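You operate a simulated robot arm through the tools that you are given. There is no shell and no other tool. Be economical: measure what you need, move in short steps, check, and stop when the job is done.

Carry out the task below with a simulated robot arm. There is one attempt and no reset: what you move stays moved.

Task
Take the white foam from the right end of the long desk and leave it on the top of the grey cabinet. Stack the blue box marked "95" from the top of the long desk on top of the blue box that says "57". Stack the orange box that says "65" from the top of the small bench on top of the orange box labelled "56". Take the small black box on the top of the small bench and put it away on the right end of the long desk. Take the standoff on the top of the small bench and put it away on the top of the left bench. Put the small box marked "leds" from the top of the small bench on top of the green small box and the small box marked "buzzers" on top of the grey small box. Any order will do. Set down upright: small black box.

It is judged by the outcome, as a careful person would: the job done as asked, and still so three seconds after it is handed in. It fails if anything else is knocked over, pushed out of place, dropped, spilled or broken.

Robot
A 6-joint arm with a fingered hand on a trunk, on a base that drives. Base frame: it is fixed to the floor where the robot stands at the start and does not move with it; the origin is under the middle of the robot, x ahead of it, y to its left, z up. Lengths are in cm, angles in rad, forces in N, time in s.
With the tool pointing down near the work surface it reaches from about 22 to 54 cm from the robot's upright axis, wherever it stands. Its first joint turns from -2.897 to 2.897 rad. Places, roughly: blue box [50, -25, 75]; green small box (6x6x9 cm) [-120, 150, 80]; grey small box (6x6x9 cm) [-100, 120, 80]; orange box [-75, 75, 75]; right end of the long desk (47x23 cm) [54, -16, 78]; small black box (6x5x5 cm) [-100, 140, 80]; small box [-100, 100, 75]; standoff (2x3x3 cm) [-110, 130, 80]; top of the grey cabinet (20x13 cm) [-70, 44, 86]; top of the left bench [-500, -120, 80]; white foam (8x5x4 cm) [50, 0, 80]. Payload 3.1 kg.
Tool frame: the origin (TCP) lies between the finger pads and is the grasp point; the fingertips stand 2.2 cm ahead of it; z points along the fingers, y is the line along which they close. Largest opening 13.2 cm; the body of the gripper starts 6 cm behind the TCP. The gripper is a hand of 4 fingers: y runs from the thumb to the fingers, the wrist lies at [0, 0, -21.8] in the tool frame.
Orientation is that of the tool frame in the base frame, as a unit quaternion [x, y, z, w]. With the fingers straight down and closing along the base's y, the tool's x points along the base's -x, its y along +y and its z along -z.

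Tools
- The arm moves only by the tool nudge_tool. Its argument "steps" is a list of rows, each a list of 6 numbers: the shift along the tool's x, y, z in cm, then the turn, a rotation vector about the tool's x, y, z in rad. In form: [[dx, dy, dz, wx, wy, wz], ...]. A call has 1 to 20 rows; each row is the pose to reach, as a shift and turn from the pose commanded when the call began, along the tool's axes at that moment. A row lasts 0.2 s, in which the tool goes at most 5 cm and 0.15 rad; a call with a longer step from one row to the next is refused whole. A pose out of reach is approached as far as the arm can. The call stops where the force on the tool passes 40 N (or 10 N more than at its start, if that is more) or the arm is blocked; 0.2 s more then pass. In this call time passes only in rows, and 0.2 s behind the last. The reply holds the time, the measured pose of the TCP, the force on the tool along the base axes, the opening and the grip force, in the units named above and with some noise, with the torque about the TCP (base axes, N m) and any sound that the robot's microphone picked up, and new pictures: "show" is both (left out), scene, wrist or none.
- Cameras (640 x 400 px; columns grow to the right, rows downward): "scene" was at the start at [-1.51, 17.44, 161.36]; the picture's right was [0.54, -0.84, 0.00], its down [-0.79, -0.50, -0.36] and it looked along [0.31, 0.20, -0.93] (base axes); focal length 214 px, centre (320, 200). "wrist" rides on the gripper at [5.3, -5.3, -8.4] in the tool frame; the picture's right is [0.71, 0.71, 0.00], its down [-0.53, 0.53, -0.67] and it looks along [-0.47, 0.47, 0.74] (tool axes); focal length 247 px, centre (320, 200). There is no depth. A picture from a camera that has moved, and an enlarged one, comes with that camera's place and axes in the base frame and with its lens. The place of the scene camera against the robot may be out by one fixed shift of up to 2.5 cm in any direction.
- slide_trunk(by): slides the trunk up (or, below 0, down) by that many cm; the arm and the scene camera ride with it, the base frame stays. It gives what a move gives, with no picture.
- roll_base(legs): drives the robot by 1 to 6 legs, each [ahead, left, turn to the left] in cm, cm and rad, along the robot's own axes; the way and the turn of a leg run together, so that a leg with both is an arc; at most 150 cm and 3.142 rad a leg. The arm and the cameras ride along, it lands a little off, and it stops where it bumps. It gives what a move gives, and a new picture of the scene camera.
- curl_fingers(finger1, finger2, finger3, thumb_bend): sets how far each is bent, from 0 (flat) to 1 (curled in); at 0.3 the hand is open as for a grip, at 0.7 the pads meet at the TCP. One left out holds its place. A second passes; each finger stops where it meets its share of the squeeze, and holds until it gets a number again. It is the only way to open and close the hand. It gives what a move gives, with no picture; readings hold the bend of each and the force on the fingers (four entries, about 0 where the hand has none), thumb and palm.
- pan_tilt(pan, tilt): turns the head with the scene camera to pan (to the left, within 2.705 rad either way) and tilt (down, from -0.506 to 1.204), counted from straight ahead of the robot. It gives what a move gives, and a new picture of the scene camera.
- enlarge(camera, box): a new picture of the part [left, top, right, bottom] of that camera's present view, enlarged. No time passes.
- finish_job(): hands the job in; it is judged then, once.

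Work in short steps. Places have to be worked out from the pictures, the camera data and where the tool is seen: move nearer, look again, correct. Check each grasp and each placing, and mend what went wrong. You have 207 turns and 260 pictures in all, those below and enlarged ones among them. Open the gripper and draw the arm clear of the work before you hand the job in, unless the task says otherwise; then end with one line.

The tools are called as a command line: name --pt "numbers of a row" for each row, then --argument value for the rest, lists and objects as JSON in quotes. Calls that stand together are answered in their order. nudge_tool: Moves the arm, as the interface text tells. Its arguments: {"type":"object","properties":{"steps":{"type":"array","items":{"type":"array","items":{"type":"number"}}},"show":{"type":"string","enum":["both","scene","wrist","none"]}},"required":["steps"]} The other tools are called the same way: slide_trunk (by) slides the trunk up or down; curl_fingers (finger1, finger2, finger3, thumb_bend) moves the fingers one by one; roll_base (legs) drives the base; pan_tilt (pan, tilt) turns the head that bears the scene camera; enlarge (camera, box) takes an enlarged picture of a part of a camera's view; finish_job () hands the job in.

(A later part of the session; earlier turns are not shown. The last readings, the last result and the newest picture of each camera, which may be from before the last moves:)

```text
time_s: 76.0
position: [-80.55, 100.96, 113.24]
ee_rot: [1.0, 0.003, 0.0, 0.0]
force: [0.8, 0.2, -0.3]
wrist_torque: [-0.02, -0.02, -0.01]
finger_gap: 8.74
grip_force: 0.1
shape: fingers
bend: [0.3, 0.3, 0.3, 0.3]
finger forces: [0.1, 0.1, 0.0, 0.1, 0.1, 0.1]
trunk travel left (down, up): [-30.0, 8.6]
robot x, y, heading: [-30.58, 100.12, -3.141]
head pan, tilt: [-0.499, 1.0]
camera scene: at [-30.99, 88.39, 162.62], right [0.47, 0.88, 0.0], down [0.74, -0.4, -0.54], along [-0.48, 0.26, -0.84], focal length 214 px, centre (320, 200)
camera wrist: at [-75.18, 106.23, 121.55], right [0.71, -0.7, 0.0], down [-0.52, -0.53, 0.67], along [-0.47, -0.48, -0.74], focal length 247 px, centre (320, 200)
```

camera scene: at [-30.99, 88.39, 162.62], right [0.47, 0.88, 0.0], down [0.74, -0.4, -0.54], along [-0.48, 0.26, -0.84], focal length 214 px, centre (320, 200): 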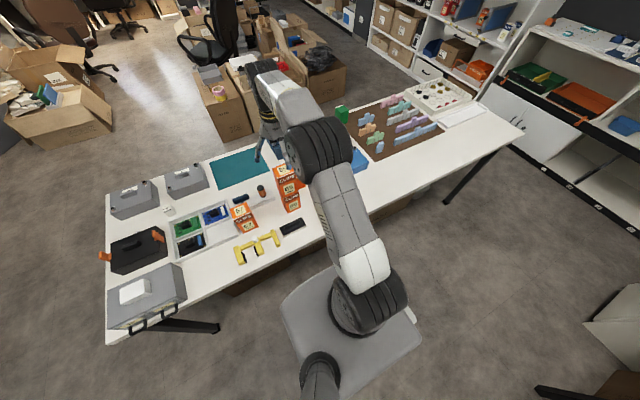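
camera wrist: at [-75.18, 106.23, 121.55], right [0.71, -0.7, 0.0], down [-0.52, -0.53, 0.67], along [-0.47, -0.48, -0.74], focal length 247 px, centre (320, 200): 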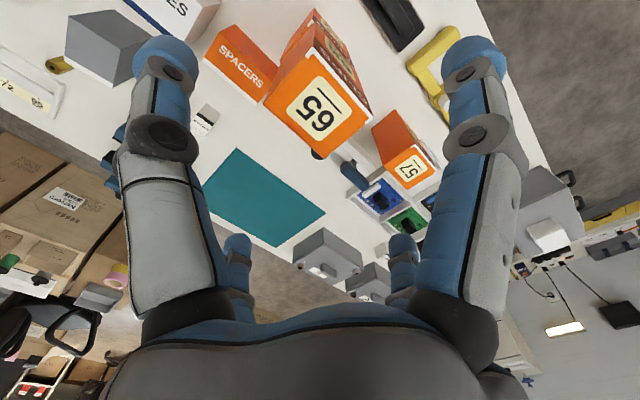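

Enlarge the cube and the brass item (standoff candidate) in the wrist view.

enlarge --camera "wrist" --box '[170, 80, 250, 140]'

enlarge --camera "wrist" --box '[0, 0, 140, 110]'

```text
6.67 times, centred on (210, 110) of wrist
camera zoom: at [-75.18, 106.23, 121.55], right [0.71, -0.7, 0.0], down [-0.52, -0.53, 0.67], along [-0.47, -0.48, -0.74], focal length 1646 px, centre (1053, 800)
```

zoom: 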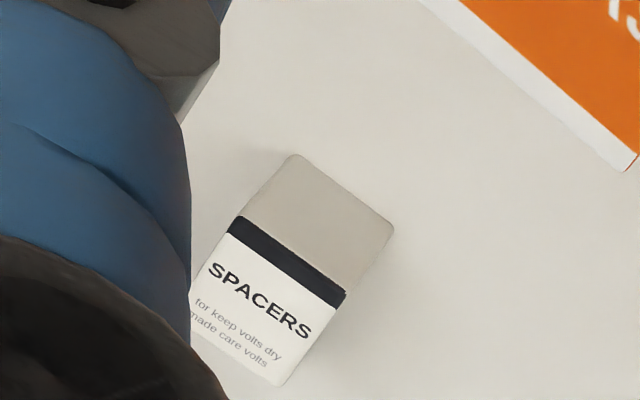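

```text
3.64 times, centred on (70, 55) of wrist
camera zoom: at [-75.18, 106.23, 121.55], right [0.71, -0.7, 0.0], down [-0.52, -0.53, 0.67], along [-0.47, -0.48, -0.74], focal length 898 px, centre (1229, 727)
```

zoom: 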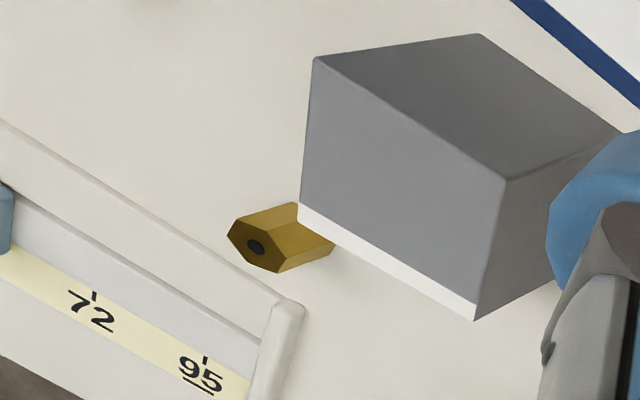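

That cube is SPACERS (leave it); the brass hex by the grey box at ≈(-111,127.5) is the standoff. Drive right 20 cm to examine the third cube near (-84,123).

roll_base --legs '[[0, -20, 0]]'

enlarge --camera "wrist" --box '[0, 0, 640, 400]'

```text
time_s: 77.6
position: [-80.71, 120.87, 113.09]
ee_rot: [1.0, 0.006, 0.0, 0.001]
force: [0.1, 0.6, 0.0]
wrist_torque: [-0.02, 0.01, 0.02]
finger_gap: 8.76
grip_force: 0.0
shape: fingers
bend: [0.3, 0.3, 0.3, 0.3]
finger forces: [0.0, 0.0, 0.0, 0.0, 0.0, 0.0]
trunk travel left (down, up): [-30.0, 8.6]
robot x, y, heading: [-30.72, 120.04, -3.133]
head pan, tilt: [-0.499, 1.0]
camera scene: at [-31.1, 108.51, 162.63], right [0.47, 0.88, 0.0], down [0.74, -0.4, -0.54], along [-0.48, 0.25, -0.84], focal length 214 px, centre (320, 200)
```

scene: 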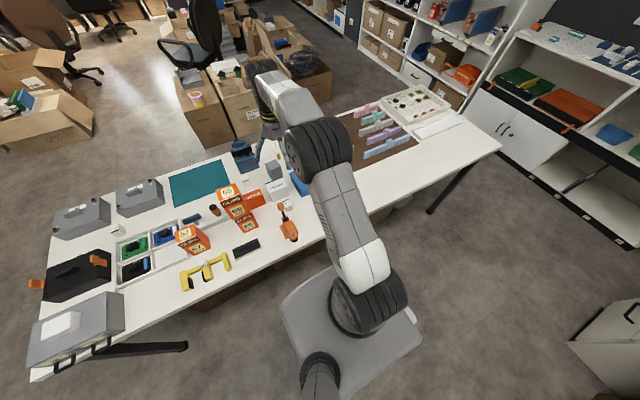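

```text
1.00 times, centred on (320, 200) of wrist (not enlarged: the box is as wide or as high as the picture)
camera zoom: at [-75.35, 126.18, 121.49], right [0.71, -0.7, 0.0], down [-0.52, -0.53, 0.67], along [-0.47, -0.48, -0.74], focal length 247 px, centre (320, 200)
```

zoom: 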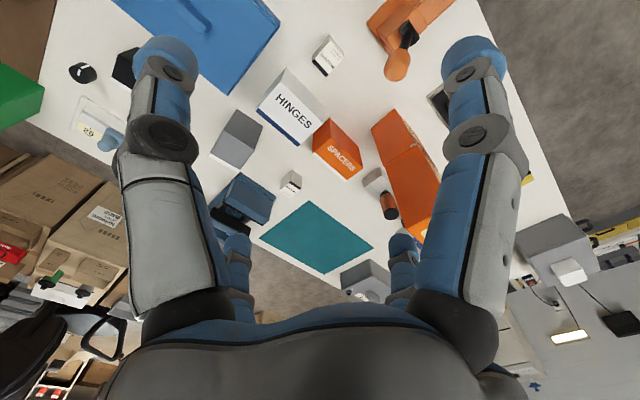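

The cube ≈(-80.5,119.5) sits between HINGES, blue box and the orange press. Narrow the digits to 0.45 and hover lower for exact gaps.

curl_fingers --finger1 0.45 --finger2 0.45 --finger3 0.45 --thumb_bend 0.45

nudge_tool --pt "0.2 1.3 5 0 0 0" --pt "0.2 1.3 10 0 0 0" --pt "0.2 1.3 14 0 0 0" --show "wrist"

enlarge --camera "wrist" --box '[200, 0, 440, 150]'

```text
time_s: 78.6
position: [-80.76, 120.83, 113.06]
ee_rot: [1.0, 0.005, -0.001, 0.0]
force: [-0.9, 0.8, 0.4]
wrist_torque: [0.0, -0.03, 0.03]
finger_gap: 5.32
grip_force: 0.0
shape: fingers
bend: [0.45, 0.45, 0.45, 0.45]
finger forces: [0.0, 0.1, 0.1, 0.0, 0.0, 0.0]
trunk travel left (down, up): [-30.0, 8.6]
robot x, y, heading: [-30.94, 120.44, -3.129]
head pan, tilt: [-0.499, 1.0]
```

```text
refused: row 1 steps farther than a row can; nothing moved
```

```text
2.67 times, centred on (320, 75) of wrist
camera zoom: at [-75.35, 126.1, 121.5], right [0.71, -0.7, 0.0], down [-0.52, -0.53, 0.67], along [-0.47, -0.48, -0.74], focal length 659 px, centre (320, 533)
```

zoom: 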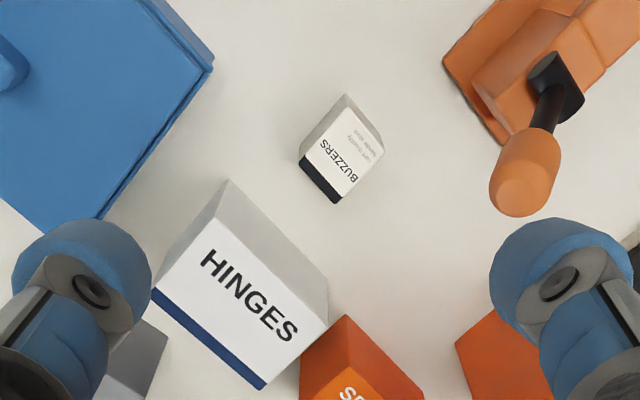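

BUZZERS confirmed at ≈(-80.6,119.0), ~3.3 cm wide with ~4.6 cm gaps. Set digits to 0.48 and hover at z 92.

curl_fingers --finger1 0.48 --finger2 0.48 --finger3 0.48 --thumb_bend 0.48

nudge_tool --pt "0.15 1.8 4 0 0 0" --pt "0.15 1.8 8 0 0 0" --pt "0.15 1.8 12 0 0 0" --pt "0.15 1.8 16 0 0 0" --pt "0.15 1.8 20 0 0 0" --show "wrist"

```text
time_s: 79.6
position: [-80.68, 120.8, 113.09]
ee_rot: [1.0, 0.004, 0.0, -0.001]
force: [0.6, -0.5, -0.4]
wrist_torque: [0.01, 0.0, -0.02]
finger_gap: 4.57
grip_force: 0.1
shape: fingers
bend: [0.48, 0.48, 0.48, 0.48]
finger forces: [0.0, 0.0, 0.0, 0.0, 0.0, 0.0]
trunk travel left (down, up): [-30.0, 8.6]
robot x, y, heading: [-30.8, 120.04, -3.131]
head pan, tilt: [-0.499, 1.0]
```

```text
time_s: 80.8
position: [-80.73, 119.08, 93.03]
ee_rot: [1.0, 0.005, -0.001, 0.0]
force: [-1.0, 0.3, 0.4]
wrist_torque: [0.04, -0.04, 0.01]
finger_gap: 4.59
grip_force: 0.0
shape: fingers
bend: [0.48, 0.48, 0.48, 0.48]
finger forces: [0.1, 0.0, 0.0, 0.0, 0.0, 0.0]
trunk travel left (down, up): [-30.0, 8.6]
robot x, y, heading: [-30.72, 120.13, -3.131]
head pan, tilt: [-0.499, 1.0]
camera wrist: at [-75.32, 124.39, 101.41], right [0.71, -0.7, 0.0], down [-0.52, -0.53, 0.67], along [-0.47, -0.48, -0.74], focal length 247 px, centre (320, 200)
```

wrist: 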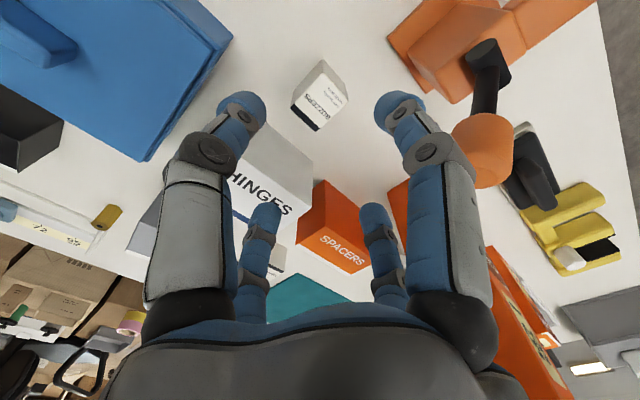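

Cube ≈(-80.3,119.1). Descend to z 81.8 around it.

nudge_tool --pt "0.4 0 4 0 0 0" --pt "0.4 0 7.5 0 0 0" --pt "0.4 0 9.5 0 0 0" --pt "0.4 0 11.2 0 0 0" --show "wrist"

```text
time_s: 81.8
position: [-80.1, 118.99, 81.79]
ee_rot: [1.0, 0.004, 0.0, 0.001]
force: [0.1, -0.1, 0.9]
wrist_torque: [-0.02, 0.01, 0.02]
finger_gap: 4.6
grip_force: 0.0
shape: fingers
bend: [0.48, 0.48, 0.48, 0.48]
finger forces: [0.0, 0.0, 0.0, 0.0, 0.0, 0.0]
trunk travel left (down, up): [-30.0, 8.6]
robot x, y, heading: [-30.74, 120.1, -3.134]
head pan, tilt: [-0.499, 1.0]
camera wrist: at [-74.78, 124.39, 90.22], right [0.71, -0.7, 0.0], down [-0.52, -0.53, 0.67], along [-0.47, -0.48, -0.74], focal length 247 px, centre (320, 200)
```

wrist: 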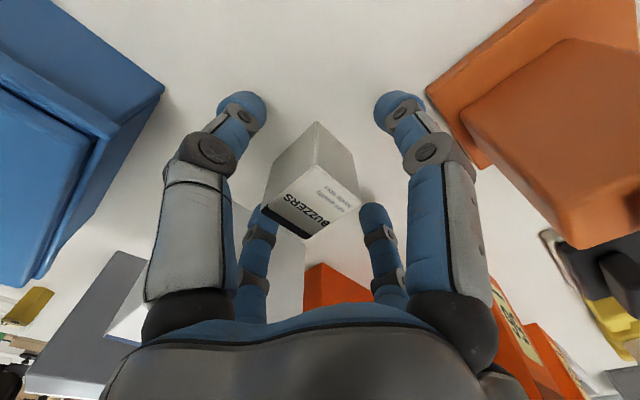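

Small centring shift, then close on the cube.

nudge_tool --pt "-0.3 -0.3 0 0 0 0" --show "none"

curl_fingers --finger1 0.57 --finger2 0.57 --finger3 0.57 --thumb_bend 0.57

curl_fingers --finger1 0.7 --finger2 0.7 --finger3 0.7 --thumb_bend 0.7

nudge_tool --pt "0 0 -1 0 0 0" --pt "0 0 -3 0 0 0" --show "wrist"

```text
time_s: 82.2
position: [-80.48, 119.27, 81.83]
ee_rot: [1.0, 0.005, 0.0, 0.0]
force: [0.3, -0.7, -0.5]
wrist_torque: [-0.01, 0.02, 0.02]
finger_gap: 4.59
grip_force: 0.0
shape: fingers
bend: [0.48, 0.48, 0.48, 0.48]
finger forces: [0.1, 0.0, 0.0, 0.0, 0.0, 0.0]
trunk travel left (down, up): [-30.0, 8.6]
robot x, y, heading: [-30.91, 120.26, -3.132]
head pan, tilt: [-0.499, 1.0]
```

```text
time_s: 83.2
position: [-80.41, 119.27, 81.93]
ee_rot: [1.0, 0.005, 0.0, 0.0]
force: [2.0, -0.4, -0.3]
wrist_torque: [0.02, 0.04, 0.01]
finger_gap: 2.67
grip_force: 0.0
shape: fingers
bend: [0.56, 0.56, 0.56, 0.56]
finger forces: [0.0, 0.0, 0.1, 0.1, 0.0, 0.1]
trunk travel left (down, up): [-30.0, 8.6]
robot x, y, heading: [-30.69, 119.99, -3.135]
head pan, tilt: [-0.499, 1.0]
```

```text
time_s: 84.2
position: [-80.54, 119.38, 81.8]
ee_rot: [1.0, 0.005, 0.0, 0.001]
force: [-0.4, 0.5, -0.5]
wrist_torque: [0.0, 0.02, 0.01]
finger_gap: 1.41
grip_force: 14.3
shape: fingers
bend: [0.6, 0.62, 0.6, 0.64]
finger forces: [7.4, 6.2, 7.4, 0.0, 7.8, 0.0]
trunk travel left (down, up): [-30.0, 8.6]
robot x, y, heading: [-30.78, 120.2, -3.131]
head pan, tilt: [-0.499, 1.0]
```

```text
time_s: 84.8
position: [-80.5, 119.26, 84.82]
ee_rot: [1.0, 0.004, 0.0, 0.0]
force: [0.2, 0.0, -0.5]
wrist_torque: [-0.03, -0.02, -0.02]
finger_gap: 1.42
grip_force: 14.3
shape: fingers
bend: [0.6, 0.62, 0.6, 0.64]
finger forces: [7.2, 6.2, 7.4, 0.0, 7.6, 0.0]
trunk travel left (down, up): [-30.0, 8.6]
robot x, y, heading: [-31.25, 120.12, -3.134]
head pan, tilt: [-0.499, 1.0]
camera wrist: at [-75.07, 124.63, 93.21], right [0.71, -0.7, 0.0], down [-0.52, -0.53, 0.67], along [-0.47, -0.48, -0.74], focal length 247 px, centre (320, 200)
```

wrist: 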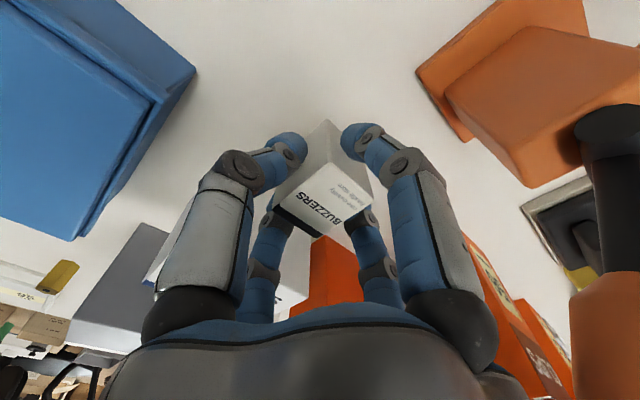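

BUZZERS is held. Grey box top ≈ (-100.3,121.0), z≈86.5. Raise to z 98 and test how far the arm reaches outward.

nudge_tool --pt "0 0 -4 0 0 0" --pt "0 0 -8 0 0 0" --pt "0 0 -13 0 0 0" --pt "-4 -0.8 -13 0 0 0" --pt "-8 -1.6 -13 0 0 0" --pt "-11 -1.6 -13 0 0 0" --pt "-14 -1.6 -13 0 0 0"

```text
time_s: 86.4
position: [-87.7, 120.71, 97.71]
ee_rot: [1.0, 0.005, 0.001, 0.001]
force: [0.2, 0.0, -0.6]
wrist_torque: [0.0, 0.02, 0.01]
finger_gap: 1.41
grip_force: 14.3
shape: fingers
bend: [0.6, 0.62, 0.6, 0.64]
finger forces: [7.1, 6.4, 7.4, 0.0, 7.5, 0.1]
out of reach, approached as far as the arm can: row 5, 6, 7
trunk travel left (down, up): [-30.0, 8.6]
robot x, y, heading: [-30.89, 120.25, -3.133]
head pan, tilt: [-0.499, 1.0]
camera scene: at [-31.2, 108.38, 162.62], right [0.47, 0.88, 0.0], down [0.74, -0.4, -0.54], along [-0.48, 0.25, -0.84], focal length 214 px, centre (320, 200)
camera wrist: at [-82.37, 126.12, 106.09], right [0.71, -0.7, 0.0], down [-0.52, -0.53, 0.67], along [-0.47, -0.48, -0.74], focal length 247 px, centre (320, 200)
```

scene: 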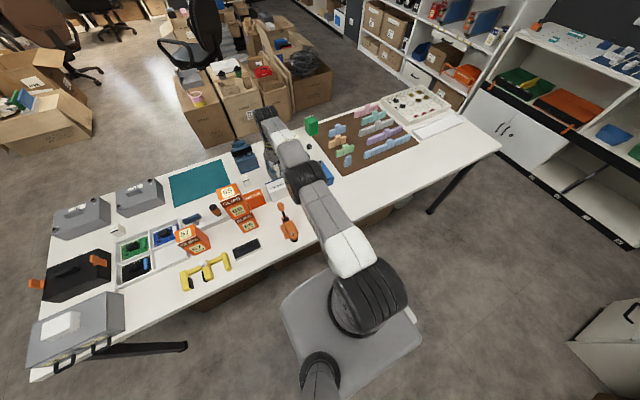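
wrist: 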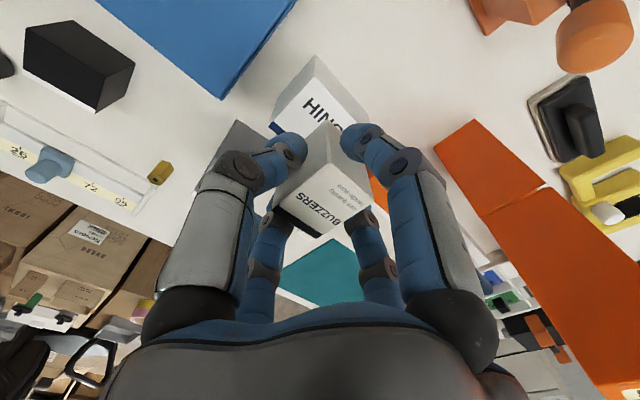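

Tool-down reach maxes out at 57 cm. Look straight down in front of the base to see how much closer I can drive.

pan_tilt --pan 0.35 --tilt 1.2

```text
time_s: 87.6
position: [-87.8, 120.78, 97.73]
ee_rot: [1.0, 0.004, 0.0, 0.0]
force: [0.0, 0.6, 0.0]
wrist_torque: [0.03, 0.06, -0.02]
finger_gap: 1.39
grip_force: 14.4
shape: fingers
bend: [0.6, 0.62, 0.6, 0.64]
finger forces: [7.2, 6.3, 7.4, 0.0, 7.5, 0.0]
trunk travel left (down, up): [-30.0, 8.6]
robot x, y, heading: [-30.66, 119.77, -3.134]
head pan, tilt: [0.351, 1.201]
camera scene: at [-30.2, 103.14, 161.36], right [-0.35, 0.94, 0.0], down [0.87, 0.33, -0.36], along [-0.34, -0.13, -0.93], focal length 214 px, centre (320, 200)
```

scene: 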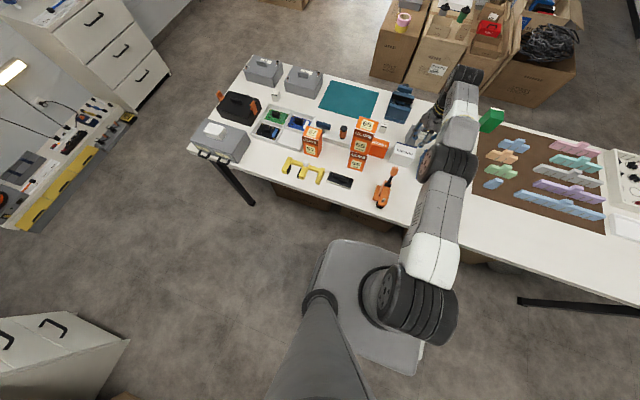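

Gap of floor is visible between base and bench edge. Drive ahead 5 cm and check.

roll_base --legs '[[5, 0, 0]]'

enlarge --camera "scene" --box '[240, 160, 480, 310]'

```text
time_s: 88.5
position: [-92.69, 120.75, 97.75]
ee_rot: [1.0, 0.004, 0.001, 0.001]
force: [-0.1, -0.2, -0.8]
wrist_torque: [0.01, -0.02, 0.03]
finger_gap: 1.41
grip_force: 14.6
shape: fingers
bend: [0.6, 0.62, 0.6, 0.64]
finger forces: [7.2, 6.4, 7.4, 0.1, 7.5, 0.0]
trunk travel left (down, up): [-30.0, 8.6]
robot x, y, heading: [-35.68, 120.31, -3.133]
head pan, tilt: [0.351, 1.201]
camera scene: at [-35.38, 103.09, 161.36], right [-0.35, 0.94, 0.0], down [0.87, 0.33, -0.36], along [-0.34, -0.13, -0.93], focal length 214 px, centre (320, 200)
```

scene: 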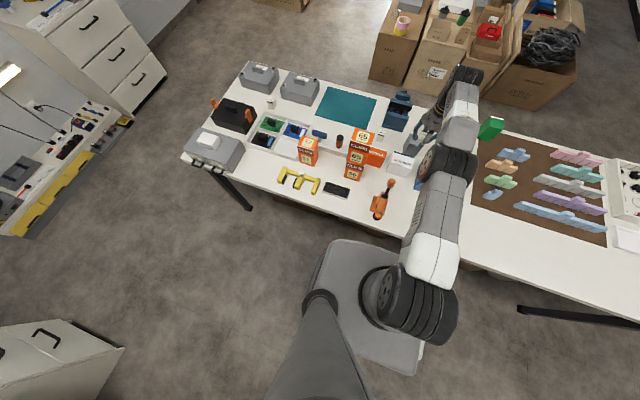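

```text
2.67 times, centred on (360, 235) of scene
camera zoom: at [-35.38, 103.09, 161.36], right [-0.35, 0.94, 0.0], down [0.87, 0.33, -0.36], along [-0.34, -0.13, -0.93], focal length 572 px, centre (213, 107)
```

zoom: 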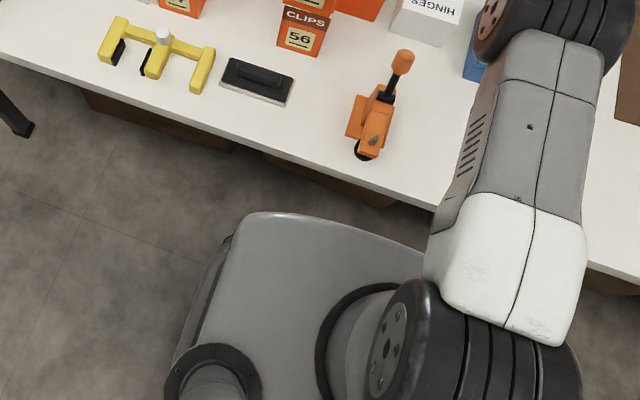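

Raise the trunk 8 cm to see, by parallax, how high the base plate is (needed to know if it can go under the bench edge).

slide_trunk --by 8

enlarge --camera "scene" --box '[240, 160, 480, 310]'

```text
time_s: 89.7
position: [-92.55, 120.68, 105.9]
ee_rot: [1.0, 0.004, 0.0, 0.001]
force: [-0.9, -0.3, -1.0]
wrist_torque: [0.0, 0.0, 0.01]
finger_gap: 1.44
grip_force: 14.3
shape: fingers
bend: [0.6, 0.62, 0.6, 0.64]
finger forces: [7.2, 6.3, 7.5, 0.0, 7.4, 0.1]
trunk travel left (down, up): [-38.0, 0.6]
robot x, y, heading: [-36.13, 119.78, -3.132]
head pan, tilt: [0.351, 1.201]
```

```text
2.67 times, centred on (360, 235) of scene
camera zoom: at [-35.14, 103.09, 169.46], right [-0.35, 0.94, 0.0], down [0.87, 0.33, -0.36], along [-0.34, -0.13, -0.93], focal length 572 px, centre (213, 107)
```

zoom: 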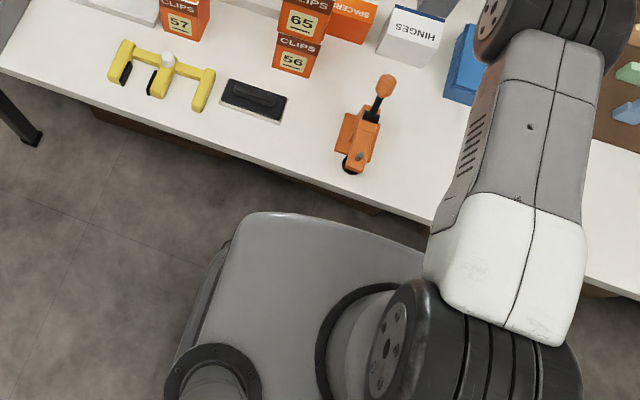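

The plate rides with the trunk (it's well above bench height), and the under-bench cartons are set back to x≈-82, so I can drive further. Ahead 7 cm in two legs.

roll_base --legs '[[4, 0, 0], [3.5, 0, 0]]'

enlarge --camera "wrist" --box '[0, 0, 640, 400]'

```text
time_s: 91.0
position: [-99.88, 120.65, 105.94]
ee_rot: [1.0, 0.005, -0.001, 0.0]
force: [0.7, 0.3, -0.2]
wrist_torque: [0.02, -0.01, 0.02]
finger_gap: 1.41
grip_force: 14.6
shape: fingers
bend: [0.6, 0.62, 0.6, 0.64]
finger forces: [7.2, 6.3, 7.4, 0.0, 7.5, 0.0]
trunk travel left (down, up): [-38.0, 0.6]
robot x, y, heading: [-43.25, 120.0, -3.137]
head pan, tilt: [0.351, 1.201]
camera scene: at [-42.38, 103.03, 169.38], right [-0.35, 0.94, 0.0], down [0.87, 0.33, -0.36], along [-0.34, -0.13, -0.93], focal length 214 px, centre (320, 200)
```

scene: 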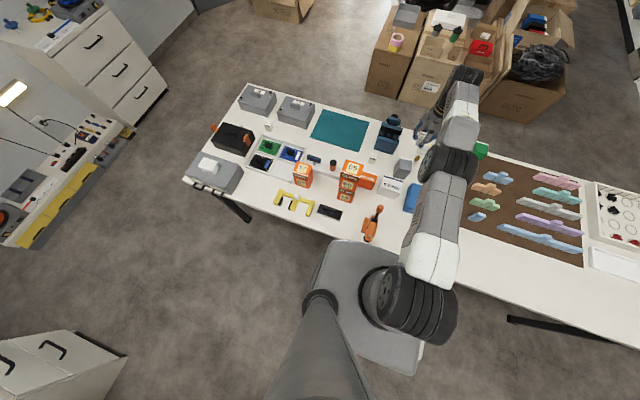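

```text
1.00 times, centred on (320, 200) of wrist (not enlarged: the box is as wide or as high as the picture)
camera zoom: at [-94.58, 126.02, 114.26], right [0.71, -0.7, 0.0], down [-0.52, -0.53, 0.67], along [-0.47, -0.48, -0.74], focal length 247 px, centre (320, 200)
```

zoom: 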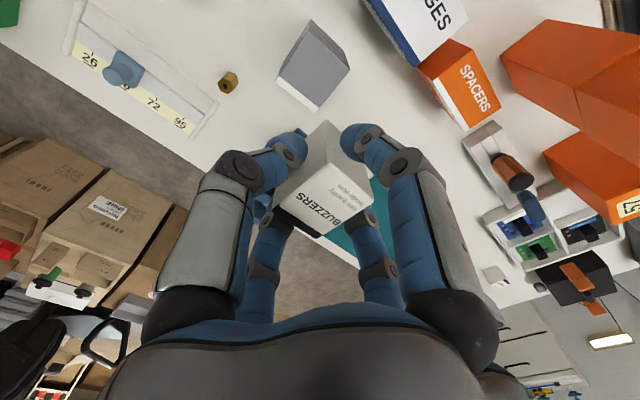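

enlarge --camera "wrist" --box '[200, 0, 400, 125]'

```text
3.20 times, centred on (300, 62) of wrist
camera zoom: at [-94.58, 126.02, 114.26], right [0.71, -0.7, 0.0], down [-0.52, -0.53, 0.67], along [-0.47, -0.48, -0.74], focal length 790 px, centre (384, 640)
```

zoom: 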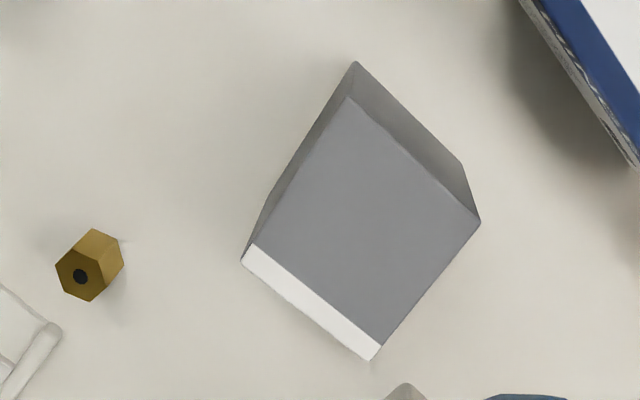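

Grey top centre ≈ (-100.4,121.2). Drive 2.5 cm ahead, lower with the trunk, then fine-position.

roll_base --legs '[[2.5, 0, 0]]'

slide_trunk --by -9

```text
time_s: 91.8
position: [-102.42, 120.6, 105.85]
ee_rot: [1.0, 0.004, -0.001, 0.001]
force: [-0.2, 0.3, -0.7]
wrist_torque: [-0.02, 0.0, 0.0]
finger_gap: 1.41
grip_force: 14.1
shape: fingers
bend: [0.6, 0.62, 0.6, 0.64]
finger forces: [7.2, 6.3, 7.3, 0.0, 7.5, 0.1]
trunk travel left (down, up): [-38.0, 0.6]
robot x, y, heading: [-45.66, 119.78, -3.131]
head pan, tilt: [0.351, 1.201]
camera scene: at [-44.86, 103.01, 169.38], right [-0.35, 0.94, 0.0], down [0.87, 0.33, -0.36], along [-0.34, -0.13, -0.93], focal length 214 px, centre (320, 200)
```

scene: 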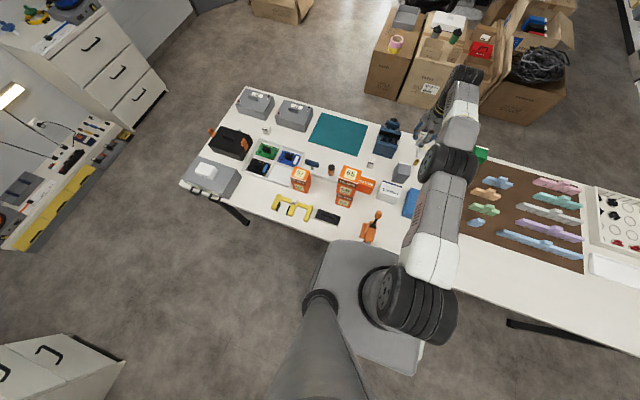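

```text
time_s: 93.1
position: [-102.59, 120.69, 96.82]
ee_rot: [1.0, 0.004, 0.001, 0.0]
force: [-0.5, 0.7, -0.7]
wrist_torque: [0.02, 0.0, -0.04]
finger_gap: 1.4
grip_force: 14.7
shape: fingers
bend: [0.6, 0.62, 0.6, 0.64]
finger forces: [7.2, 6.3, 7.4, 0.0, 7.5, 0.1]
trunk travel left (down, up): [-29.0, 9.6]
robot x, y, heading: [-45.63, 119.73, -3.133]
head pan, tilt: [0.351, 1.201]
```

nudge_tool --pt "2.1 -0.5 0 0 0 0" --pt "2.1 -0.5 1 0 0 0" --pt "2.1 -0.5 2.5 0 0 0" --show "wrist"

enlarge --camera "wrist" --box '[220, 50, 420, 175]'

```text
time_s: 93.9
position: [-100.41, 121.21, 94.18]
ee_rot: [1.0, 0.005, -0.001, -0.001]
force: [-0.6, -0.1, -1.0]
wrist_torque: [0.01, 0.0, 0.0]
finger_gap: 1.41
grip_force: 14.3
shape: fingers
bend: [0.6, 0.62, 0.6, 0.64]
finger forces: [7.0, 6.4, 7.3, 0.0, 7.6, 0.0]
trunk travel left (down, up): [-29.0, 9.6]
robot x, y, heading: [-45.77, 120.21, -3.138]
head pan, tilt: [0.351, 1.201]
camera wrist: at [-95.11, 126.48, 102.62], right [0.71, -0.7, 0.0], down [-0.52, -0.53, 0.67], along [-0.47, -0.48, -0.74], focal length 247 px, centre (320, 200)
```

wrist: 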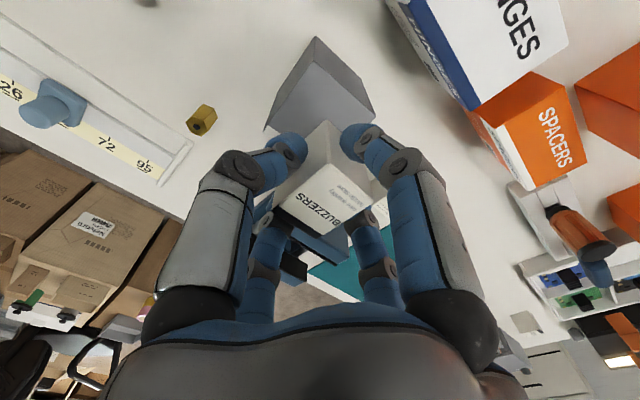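

```text
3.20 times, centred on (320, 112) of wrist
camera zoom: at [-95.11, 126.48, 102.62], right [0.71, -0.7, 0.0], down [-0.52, -0.53, 0.67], along [-0.47, -0.48, -0.74], focal length 790 px, centre (320, 480)
```

zoom: 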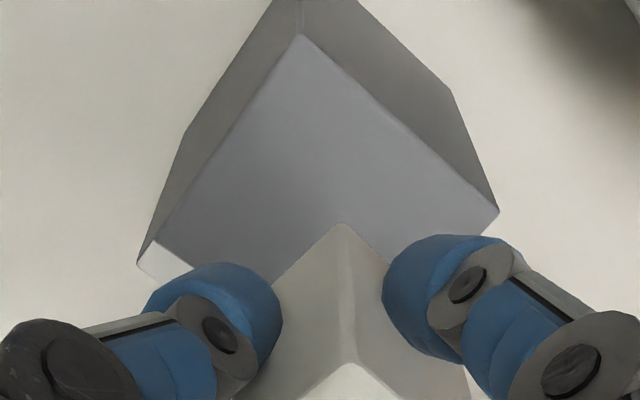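

Centred over grey. Lower to contact in small steps.

nudge_tool --pt "0.1 0 1.5 0 0 0" --pt "0.1 0 2.5 0 0 0" --pt "0.1 0 2.9 0 0 0" --pt "0.1 0 3.2 0 0 0" --show "none"

enlarge --camera "wrist" --box '[220, 50, 420, 175]'

```text
time_s: 94.9
position: [-100.37, 121.25, 91.19]
ee_rot: [1.0, 0.005, -0.001, 0.0]
force: [0.6, 0.4, -0.7]
wrist_torque: [0.02, 0.0, -0.02]
finger_gap: 1.41
grip_force: 14.5
shape: fingers
bend: [0.6, 0.62, 0.6, 0.64]
finger forces: [7.2, 6.5, 7.3, 0.0, 7.4, 0.1]
trunk travel left (down, up): [-29.0, 9.6]
robot x, y, heading: [-46.2, 120.25, -3.134]
head pan, tilt: [0.351, 1.201]
```

```text
3.20 times, centred on (320, 112) of wrist
camera zoom: at [-95.0, 126.55, 99.46], right [0.71, -0.7, 0.0], down [-0.52, -0.53, 0.67], along [-0.47, -0.48, -0.74], focal length 790 px, centre (320, 480)
```

zoom: 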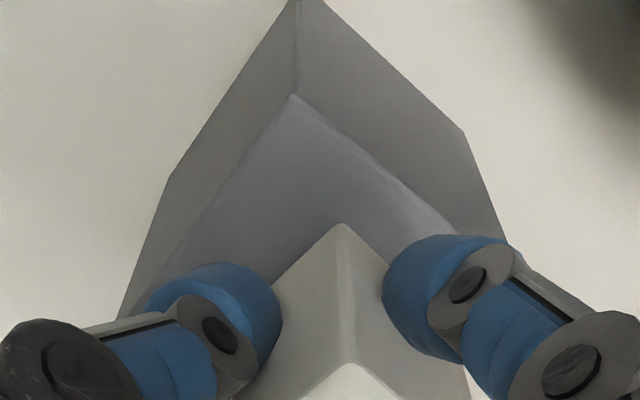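

nudge_tool --pt "0 0 0.3 0 0 0" --pt "0 0 0.6 0 0 0" --pt "0 0 0.8 0 0 0" --pt "0 0 1.0 0 0 0" --show "none"

```text
time_s: 95.9
position: [-100.3, 121.16, 90.26]
ee_rot: [1.0, 0.004, -0.002, 0.0]
force: [-0.2, 0.5, 10.0]
wrist_torque: [0.0, 0.01, -0.01]
finger_gap: 1.38
grip_force: 15.3
shape: fingers
bend: [0.6, 0.62, 0.6, 0.64]
finger forces: [7.7, 7.0, 8.0, 0.1, 8.5, 0.1]
trunk travel left (down, up): [-29.0, 9.6]
robot x, y, heading: [-45.6, 120.02, -3.133]
head pan, tilt: [0.351, 1.201]
```

Contact at 10 N. Release gently and rise.

curl_fingers --finger1 0.55 --finger2 0.55 --finger3 0.55 --thumb_bend 0.55

curl_fingers --finger1 0.4 --finger2 0.4 --finger3 0.4 --thumb_bend 0.4

nudge_tool --pt "0 0 -3 0 0 0" --pt "0 0 -7 0 0 0" --pt "0 0 -11 0 0 0" --show "wrist"

```text
time_s: 96.9
position: [-100.23, 121.21, 90.0]
ee_rot: [1.0, 0.004, 0.0, 0.0]
force: [0.2, 0.0, 0.0]
wrist_torque: [0.01, 0.0, 0.01]
finger_gap: 2.82
grip_force: 0.2
shape: fingers
bend: [0.55, 0.55, 0.55, 0.55]
finger forces: [0.0, 0.1, 0.0, 0.0, 0.0, 0.0]
trunk travel left (down, up): [-29.0, 9.6]
robot x, y, heading: [-45.75, 120.29, -3.133]
head pan, tilt: [0.351, 1.201]
```

```text
time_s: 97.9
position: [-100.37, 121.23, 89.91]
ee_rot: [1.0, 0.005, 0.0, 0.001]
force: [1.3, -0.3, 0.2]
wrist_torque: [0.02, -0.01, -0.01]
finger_gap: 6.41
grip_force: 0.1
shape: fingers
bend: [0.4, 0.4, 0.4, 0.4]
finger forces: [0.0, 0.0, 0.0, 0.0, 0.1, 0.0]
trunk travel left (down, up): [-29.0, 9.6]
robot x, y, heading: [-45.62, 120.05, -3.133]
head pan, tilt: [0.351, 1.201]
```

```text
time_s: 98.7
position: [-100.15, 121.26, 101.05]
ee_rot: [1.0, 0.004, 0.0, 0.0]
force: [-0.2, 0.5, 0.1]
wrist_torque: [-0.01, -0.04, 0.05]
finger_gap: 6.44
grip_force: 0.0
shape: fingers
bend: [0.4, 0.4, 0.4, 0.4]
finger forces: [0.1, 0.0, 0.1, 0.0, 0.0, 0.0]
trunk travel left (down, up): [-29.0, 9.6]
robot x, y, heading: [-45.58, 119.71, -3.133]
head pan, tilt: [0.351, 1.201]
camera wrist: at [-94.79, 126.51, 109.51], right [0.71, -0.7, 0.0], down [-0.52, -0.53, 0.67], along [-0.47, -0.48, -0.74], focal length 247 px, centre (320, 200)
```

wrist: 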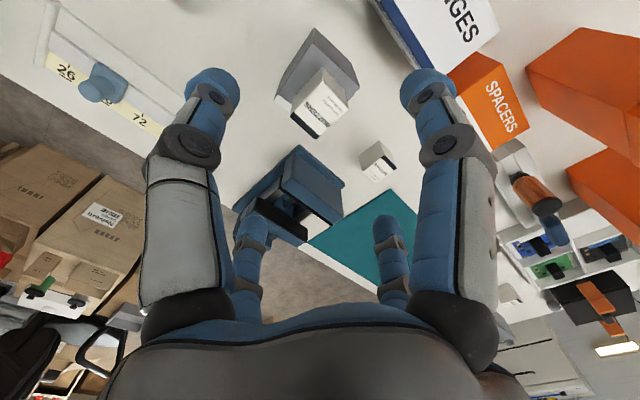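

BUZZERS sits on grey. Next LEDS near (-102,54): raise the trunk, back off, move left along the bench to y≈64, and return forward.

slide_trunk --by 9

roll_base --legs '[[-8, 0, -0.008], [0, 56, 0], [8, 0, 0]]'

enlarge --camera "wrist" --box '[0, 0, 640, 400]'

```text
time_s: 99.9
position: [-100.06, 121.31, 110.07]
ee_rot: [1.0, 0.004, 0.0, 0.0]
force: [0.5, -0.2, -0.1]
wrist_torque: [-0.04, 0.01, 0.02]
finger_gap: 6.43
grip_force: 0.1
shape: fingers
bend: [0.4, 0.4, 0.4, 0.4]
finger forces: [0.0, 0.1, 0.1, 0.1, 0.0, 0.0]
trunk travel left (down, up): [-38.0, 0.6]
robot x, y, heading: [-45.82, 119.57, -3.134]
head pan, tilt: [0.351, 1.201]
```

```text
time_s: 104.5
position: [-99.71, 65.14, 110.05]
ee_rot: [1.0, 0.008, 0.001, 0.0]
force: [0.1, -0.1, -0.3]
wrist_torque: [0.0, -0.04, 0.02]
finger_gap: 6.42
grip_force: 0.2
shape: fingers
bend: [0.4, 0.4, 0.4, 0.4]
finger forces: [0.0, 0.1, 0.1, 0.0, 0.1, 0.0]
trunk travel left (down, up): [-38.0, 0.6]
robot x, y, heading: [-45.11, 64.14, -3.128]
head pan, tilt: [0.351, 1.201]
camera scene: at [-44.51, 47.23, 169.38], right [-0.36, 0.93, 0.0], down [0.87, 0.33, -0.36], along [-0.34, -0.13, -0.93], focal length 214 px, centre (320, 200)
```

scene: 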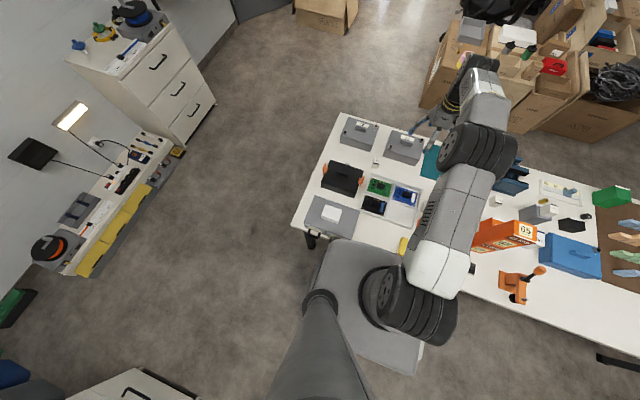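

```text
1.00 times, centred on (320, 200) of wrist (not enlarged: the box is as wide or as high as the picture)
camera zoom: at [-94.38, 70.41, 118.43], right [0.72, -0.7, 0.0], down [-0.52, -0.53, 0.67], along [-0.46, -0.48, -0.74], focal length 247 px, centre (320, 200)
```

zoom: 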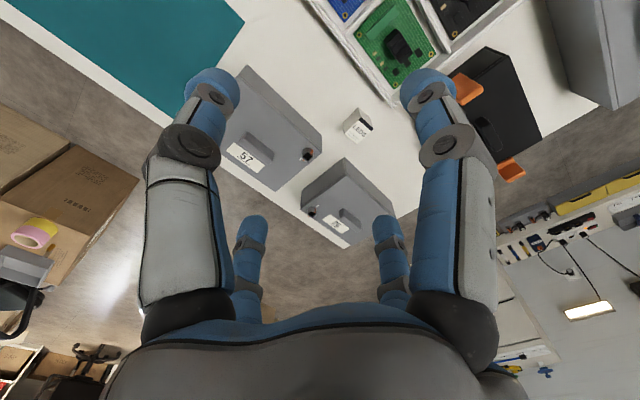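

roll_base --legs '[[2.5, 0, -0.012]]'

enlarge --camera "wrist" --box '[240, 50, 480, 200]'

```text
time_s: 105.3
position: [-101.86, 65.75, 110.18]
ee_rot: [1.0, 0.002, -0.001, 0.001]
force: [-0.4, 0.2, 0.0]
wrist_torque: [-0.02, 0.03, -0.04]
finger_gap: 6.38
grip_force: 0.1
shape: fingers
bend: [0.4, 0.4, 0.4, 0.4]
finger forces: [0.0, 0.1, 0.0, 0.1, 0.1, 0.1]
trunk travel left (down, up): [-38.0, 0.6]
robot x, y, heading: [-47.69, 64.28, -3.138]
head pan, tilt: [0.351, 1.201]
camera scene: at [-46.73, 47.23, 169.38], right [-0.35, 0.94, 0.0], down [0.87, 0.32, -0.36], along [-0.34, -0.13, -0.93], focal length 214 px, centre (320, 200)
```

scene: 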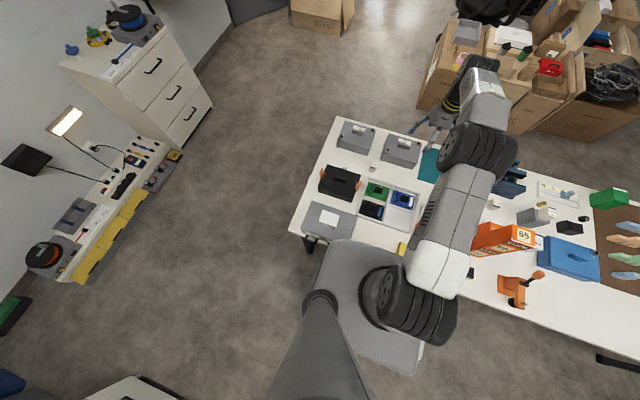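

```text
2.67 times, centred on (360, 125) of wrist
camera zoom: at [-96.46, 71.0, 118.58], right [0.71, -0.7, 0.0], down [-0.52, -0.53, 0.67], along [-0.47, -0.47, -0.74], focal length 659 px, centre (213, 400)
```

zoom: 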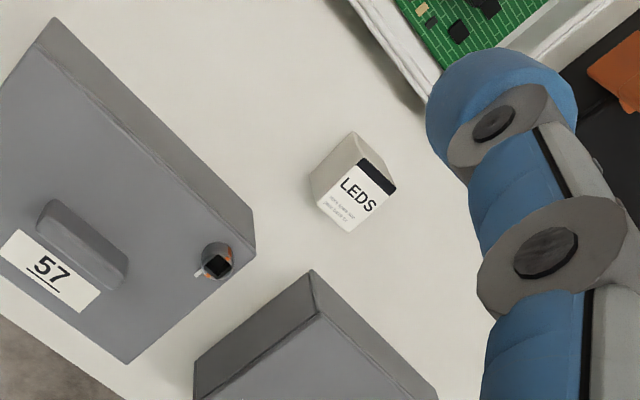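

LEDS centre ≈ (-102.4,53.0); gaps are OK with digits at 0.5. Align above, then lower by the trunk.

curl_fingers --finger1 0.5 --finger2 0.48 --finger3 0.5 --thumb_bend 0.48

nudge_tool --pt "-0.2 4.3 0 0 0 0" --pt "-0.4 8.6 0 0 0 0" --pt "-0.5 12.7 0 0 0 0" --show "none"

slide_trunk --by -18

enlarge --camera "wrist" --box '[0, 0, 640, 400]'

```text
time_s: 106.3
position: [-102.09, 65.73, 110.19]
ee_rot: [1.0, 0.002, 0.0, 0.0]
force: [-0.4, 0.5, 0.3]
wrist_torque: [-0.01, -0.02, -0.03]
finger_gap: 4.38
grip_force: 0.1
shape: fingers
bend: [0.5, 0.48, 0.5, 0.48]
finger forces: [0.1, 0.0, 0.1, 0.0, 0.0, 0.0]
trunk travel left (down, up): [-38.0, 0.6]
robot x, y, heading: [-47.42, 64.35, -3.137]
head pan, tilt: [0.351, 1.201]
```

```text
time_s: 107.1
position: [-102.3, 52.97, 110.37]
ee_rot: [1.0, 0.002, 0.0, -0.001]
force: [-0.3, -0.7, -0.3]
wrist_torque: [0.01, 0.02, -0.01]
finger_gap: 4.33
grip_force: 0.0
shape: fingers
bend: [0.5, 0.48, 0.5, 0.48]
finger forces: [0.0, 0.1, 0.0, 0.0, 0.0, 0.0]
trunk travel left (down, up): [-38.0, 0.6]
robot x, y, heading: [-47.51, 64.12, -3.135]
head pan, tilt: [0.351, 1.201]
```

```text
time_s: 109.1
position: [-102.37, 53.08, 92.3]
ee_rot: [1.0, 0.002, 0.0, 0.001]
force: [-0.4, 0.4, -0.5]
wrist_torque: [-0.05, 0.01, 0.01]
finger_gap: 4.37
grip_force: 0.0
shape: fingers
bend: [0.5, 0.48, 0.5, 0.48]
finger forces: [0.1, 0.1, 0.0, 0.0, 0.0, 0.1]
trunk travel left (down, up): [-20.0, 18.6]
robot x, y, heading: [-47.87, 63.96, -3.141]
head pan, tilt: [0.351, 1.201]
```

```text
1.00 times, centred on (320, 200) of wrist (not enlarged: the box is as wide or as high as the picture)
camera zoom: at [-96.99, 58.3, 100.61], right [0.71, -0.7, 0.0], down [-0.52, -0.53, 0.67], along [-0.47, -0.47, -0.74], focal length 247 px, centre (320, 200)
```

zoom: 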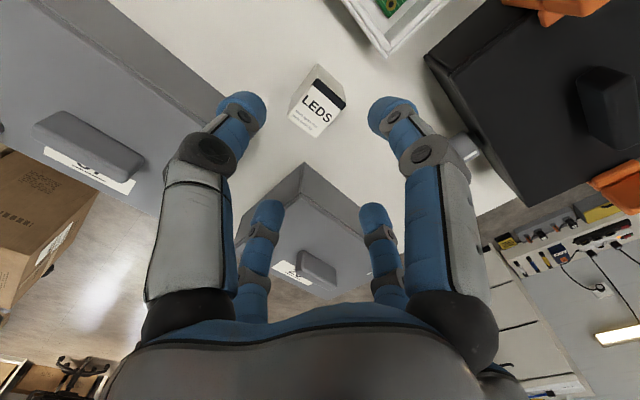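

Aligned. Lower 8 with the trunk and the rest with the arm.

slide_trunk --by -8

nudge_tool --pt "0.1 0 1.2 0 0 0" --pt "0.1 0 2.4 0 0 0" --show "wrist"

```text
time_s: 110.1
position: [-89.3, 49.7, 86.83]
ee_rot: [0.996, 0.029, 0.08, -0.027]
force: [17.3, 37.3, 124.5]
wrist_torque: [-5.02, -0.19, 0.04]
finger_gap: 4.3
grip_force: 81.0
shape: fingers
bend: [0.5, 0.4, 0.49, 0.48]
finger forces: [0.0, 136.6, 25.6, 0.0, 0.0, 0.0]
trunk travel left (down, up): [-13.0, 25.6]
robot x, y, heading: [-48.46, 59.9, -3.075]
head pan, tilt: [0.351, 1.201]
stopped: the arm was blocked; the commanded pose is now the measured one
```

```text
time_s: 110.4
position: [-87.26, 51.72, 83.15]
ee_rot: [0.998, -0.007, 0.063, -0.019]
force: [-15.3, -98.4, 171.6]
wrist_torque: [-1.42, -0.14, 1.69]
finger_gap: 4.21
grip_force: 147.4
shape: fingers
bend: [0.5, 1.0, 0.5, 0.46]
finger forces: [0.1, 169.9, 57.7, 0.0, 67.0, 0.1]
trunk travel left (down, up): [-13.0, 25.6]
robot x, y, heading: [-50.3, 62.59, 3.103]
head pan, tilt: [0.351, 1.201]
stopped in row 1: the arm was blocked; the commanded pose is now the measured one
camera wrist: at [-82.96, 56.57, 92.35], right [0.69, -0.72, 0.06], down [-0.61, -0.54, 0.58], along [-0.38, -0.44, -0.82], focal length 247 px, centre (320, 200)
```

wrist: 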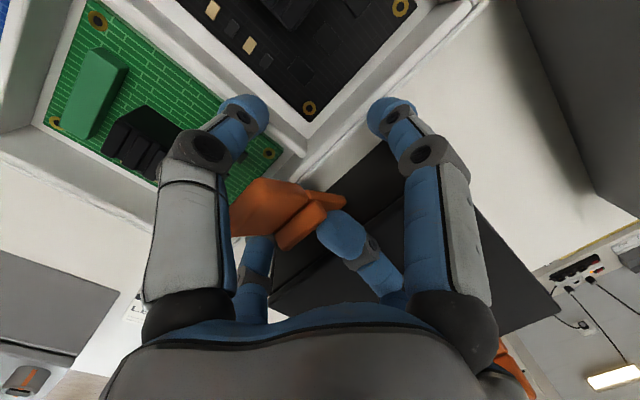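

Something blocked during the trunk slide and the hand got displaced onto the tray/black case. Lift the tool at once.

nudge_tool --pt "0 0 -1.5 0 0 0" --pt "0 0 -4 0 0 0" --pt "0 0 -8 0 0 0" --pt "0 0 -12 0 0 0"

```text
time_s: 110.8
position: [-86.14, 51.67, 81.67]
ee_rot: [0.987, 0.041, 0.155, -0.013]
force: [-51.6, 79.2, 202.3]
wrist_torque: [0.51, -0.25, 0.63]
finger_gap: 5.97
grip_force: 124.1
shape: fingers
bend: [0.39, 0.7, 0.49, 0.44]
finger forces: [22.0, 115.3, 14.6, 0.0, 95.6, 0.0]
out of reach, approached as far as the arm can: row 1
trunk travel left (down, up): [-13.0, 25.6]
robot x, y, heading: [-48.45, 60.47, -3.088]
head pan, tilt: [0.351, 1.201]
stopped in row 1: the arm was blocked; the commanded pose is now the measured one
camera scene: at [-32.09, 51.73, 146.61], right [-0.39, 0.92, -0.01], down [0.81, 0.34, -0.47], along [-0.43, -0.2, -0.88], focal length 214 px, centre (320, 200)
camera wrist: at [-84.03, 57.16, 91.22], right [0.73, -0.65, 0.21], down [-0.66, -0.59, 0.47], along [-0.18, -0.48, -0.86], focal length 247 px, centre (320, 200)
```

scene: 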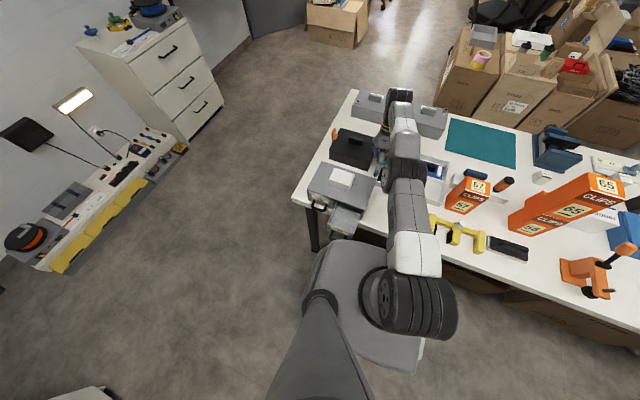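
wrist: 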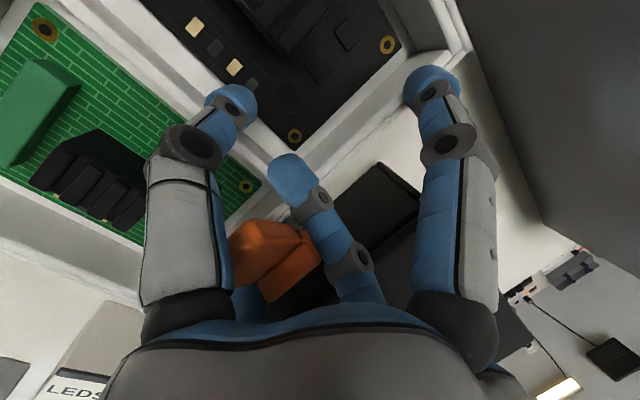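

The robot itself is tilting: the lowered trunk carriage hit the bench edge. Raise the trunk back up.

slide_trunk --by 10

pan_tilt --pan 0.351 --tilt 1.2

```text
time_s: 111.3
position: [-86.31, 52.2, 81.53]
ee_rot: [0.976, 0.046, 0.209, 0.025]
force: [50.5, -3.9, 169.9]
wrist_torque: [-1.25, 2.97, 1.18]
finger_gap: 5.24
grip_force: 139.2
shape: fingers
bend: [0.45, 0.72, 0.52, 0.46]
finger forces: [3.2, 138.5, 87.0, 0.0, 48.9, 0.0]
trunk travel left (down, up): [-14.7, 23.8]
robot x, y, heading: [-50.49, 62.38, 3.135]
head pan, tilt: [0.351, 1.201]
stopped: the force on the tool passed its limit at 239 N (the readings are from after the stop); the commanded pose is now the measured one
```

```text
time_s: 111.9
position: [-86.25, 52.24, 81.62]
ee_rot: [0.973, 0.044, 0.228, 0.021]
force: [43.7, 0.0, 174.7]
wrist_torque: [-4.49, 3.07, 1.66]
finger_gap: 5.05
grip_force: 158.5
shape: fingers
bend: [0.47, 0.71, 0.49, 0.47]
finger forces: [3.6, 180.6, 108.4, 0.0, 24.9, 0.1]
trunk travel left (down, up): [-14.7, 23.8]
robot x, y, heading: [-50.24, 62.71, 3.124]
head pan, tilt: [0.351, 1.201]
camera scene: at [-35.66, 46.93, 146.8], right [-0.33, 0.94, 0.02], down [0.84, 0.31, -0.45], along [-0.43, -0.13, -0.89], focal length 214 px, centre (320, 200)
```

scene: 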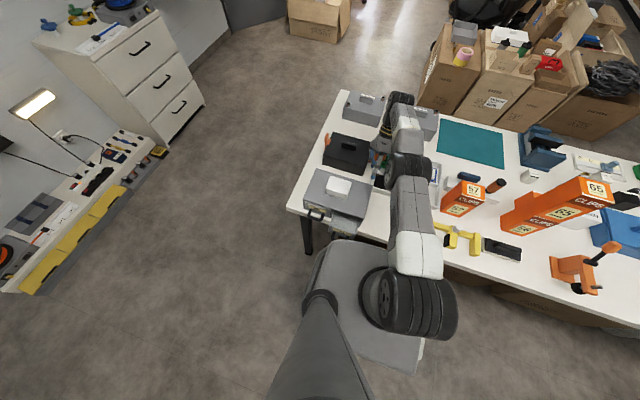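

Robot is pitched back ~0.1 rad, hand bearing on the bench. Keep raising the trunk.

slide_trunk --by 6

slide_trunk --by 6

```text
time_s: 112.2
position: [-86.33, 52.5, 81.63]
ee_rot: [0.955, 0.07, 0.285, 0.035]
force: [18.4, -25.0, 227.2]
wrist_torque: [-2.82, 7.54, 5.76]
finger_gap: 4.62
grip_force: 250.5
shape: fingers
bend: [0.5, 0.74, 0.47, 0.53]
finger forces: [0.0, 196.0, 149.2, 0.0, 155.9, 0.1]
trunk travel left (down, up): [-14.9, 23.6]
robot x, y, heading: [-50.27, 62.06, -3.139]
head pan, tilt: [0.351, 1.201]
stopped: the arm was blocked; the commanded pose is now the measured one
```

```text
time_s: 112.6
position: [-86.41, 52.59, 81.76]
ee_rot: [0.951, 0.082, 0.294, 0.045]
force: [71.6, -34.9, 88.7]
wrist_torque: [-3.23, 0.29, 1.93]
finger_gap: 4.37
grip_force: 178.9
shape: fingers
bend: [0.5, 0.74, 0.49, 0.48]
finger forces: [0.0, 125.8, 202.6, 0.0, 29.1, 0.0]
trunk travel left (down, up): [-15.3, 23.3]
robot x, y, heading: [-50.34, 62.38, -3.14]
head pan, tilt: [0.351, 1.201]
stopped: the arm was blocked; the commanded pose is now the measured one
```

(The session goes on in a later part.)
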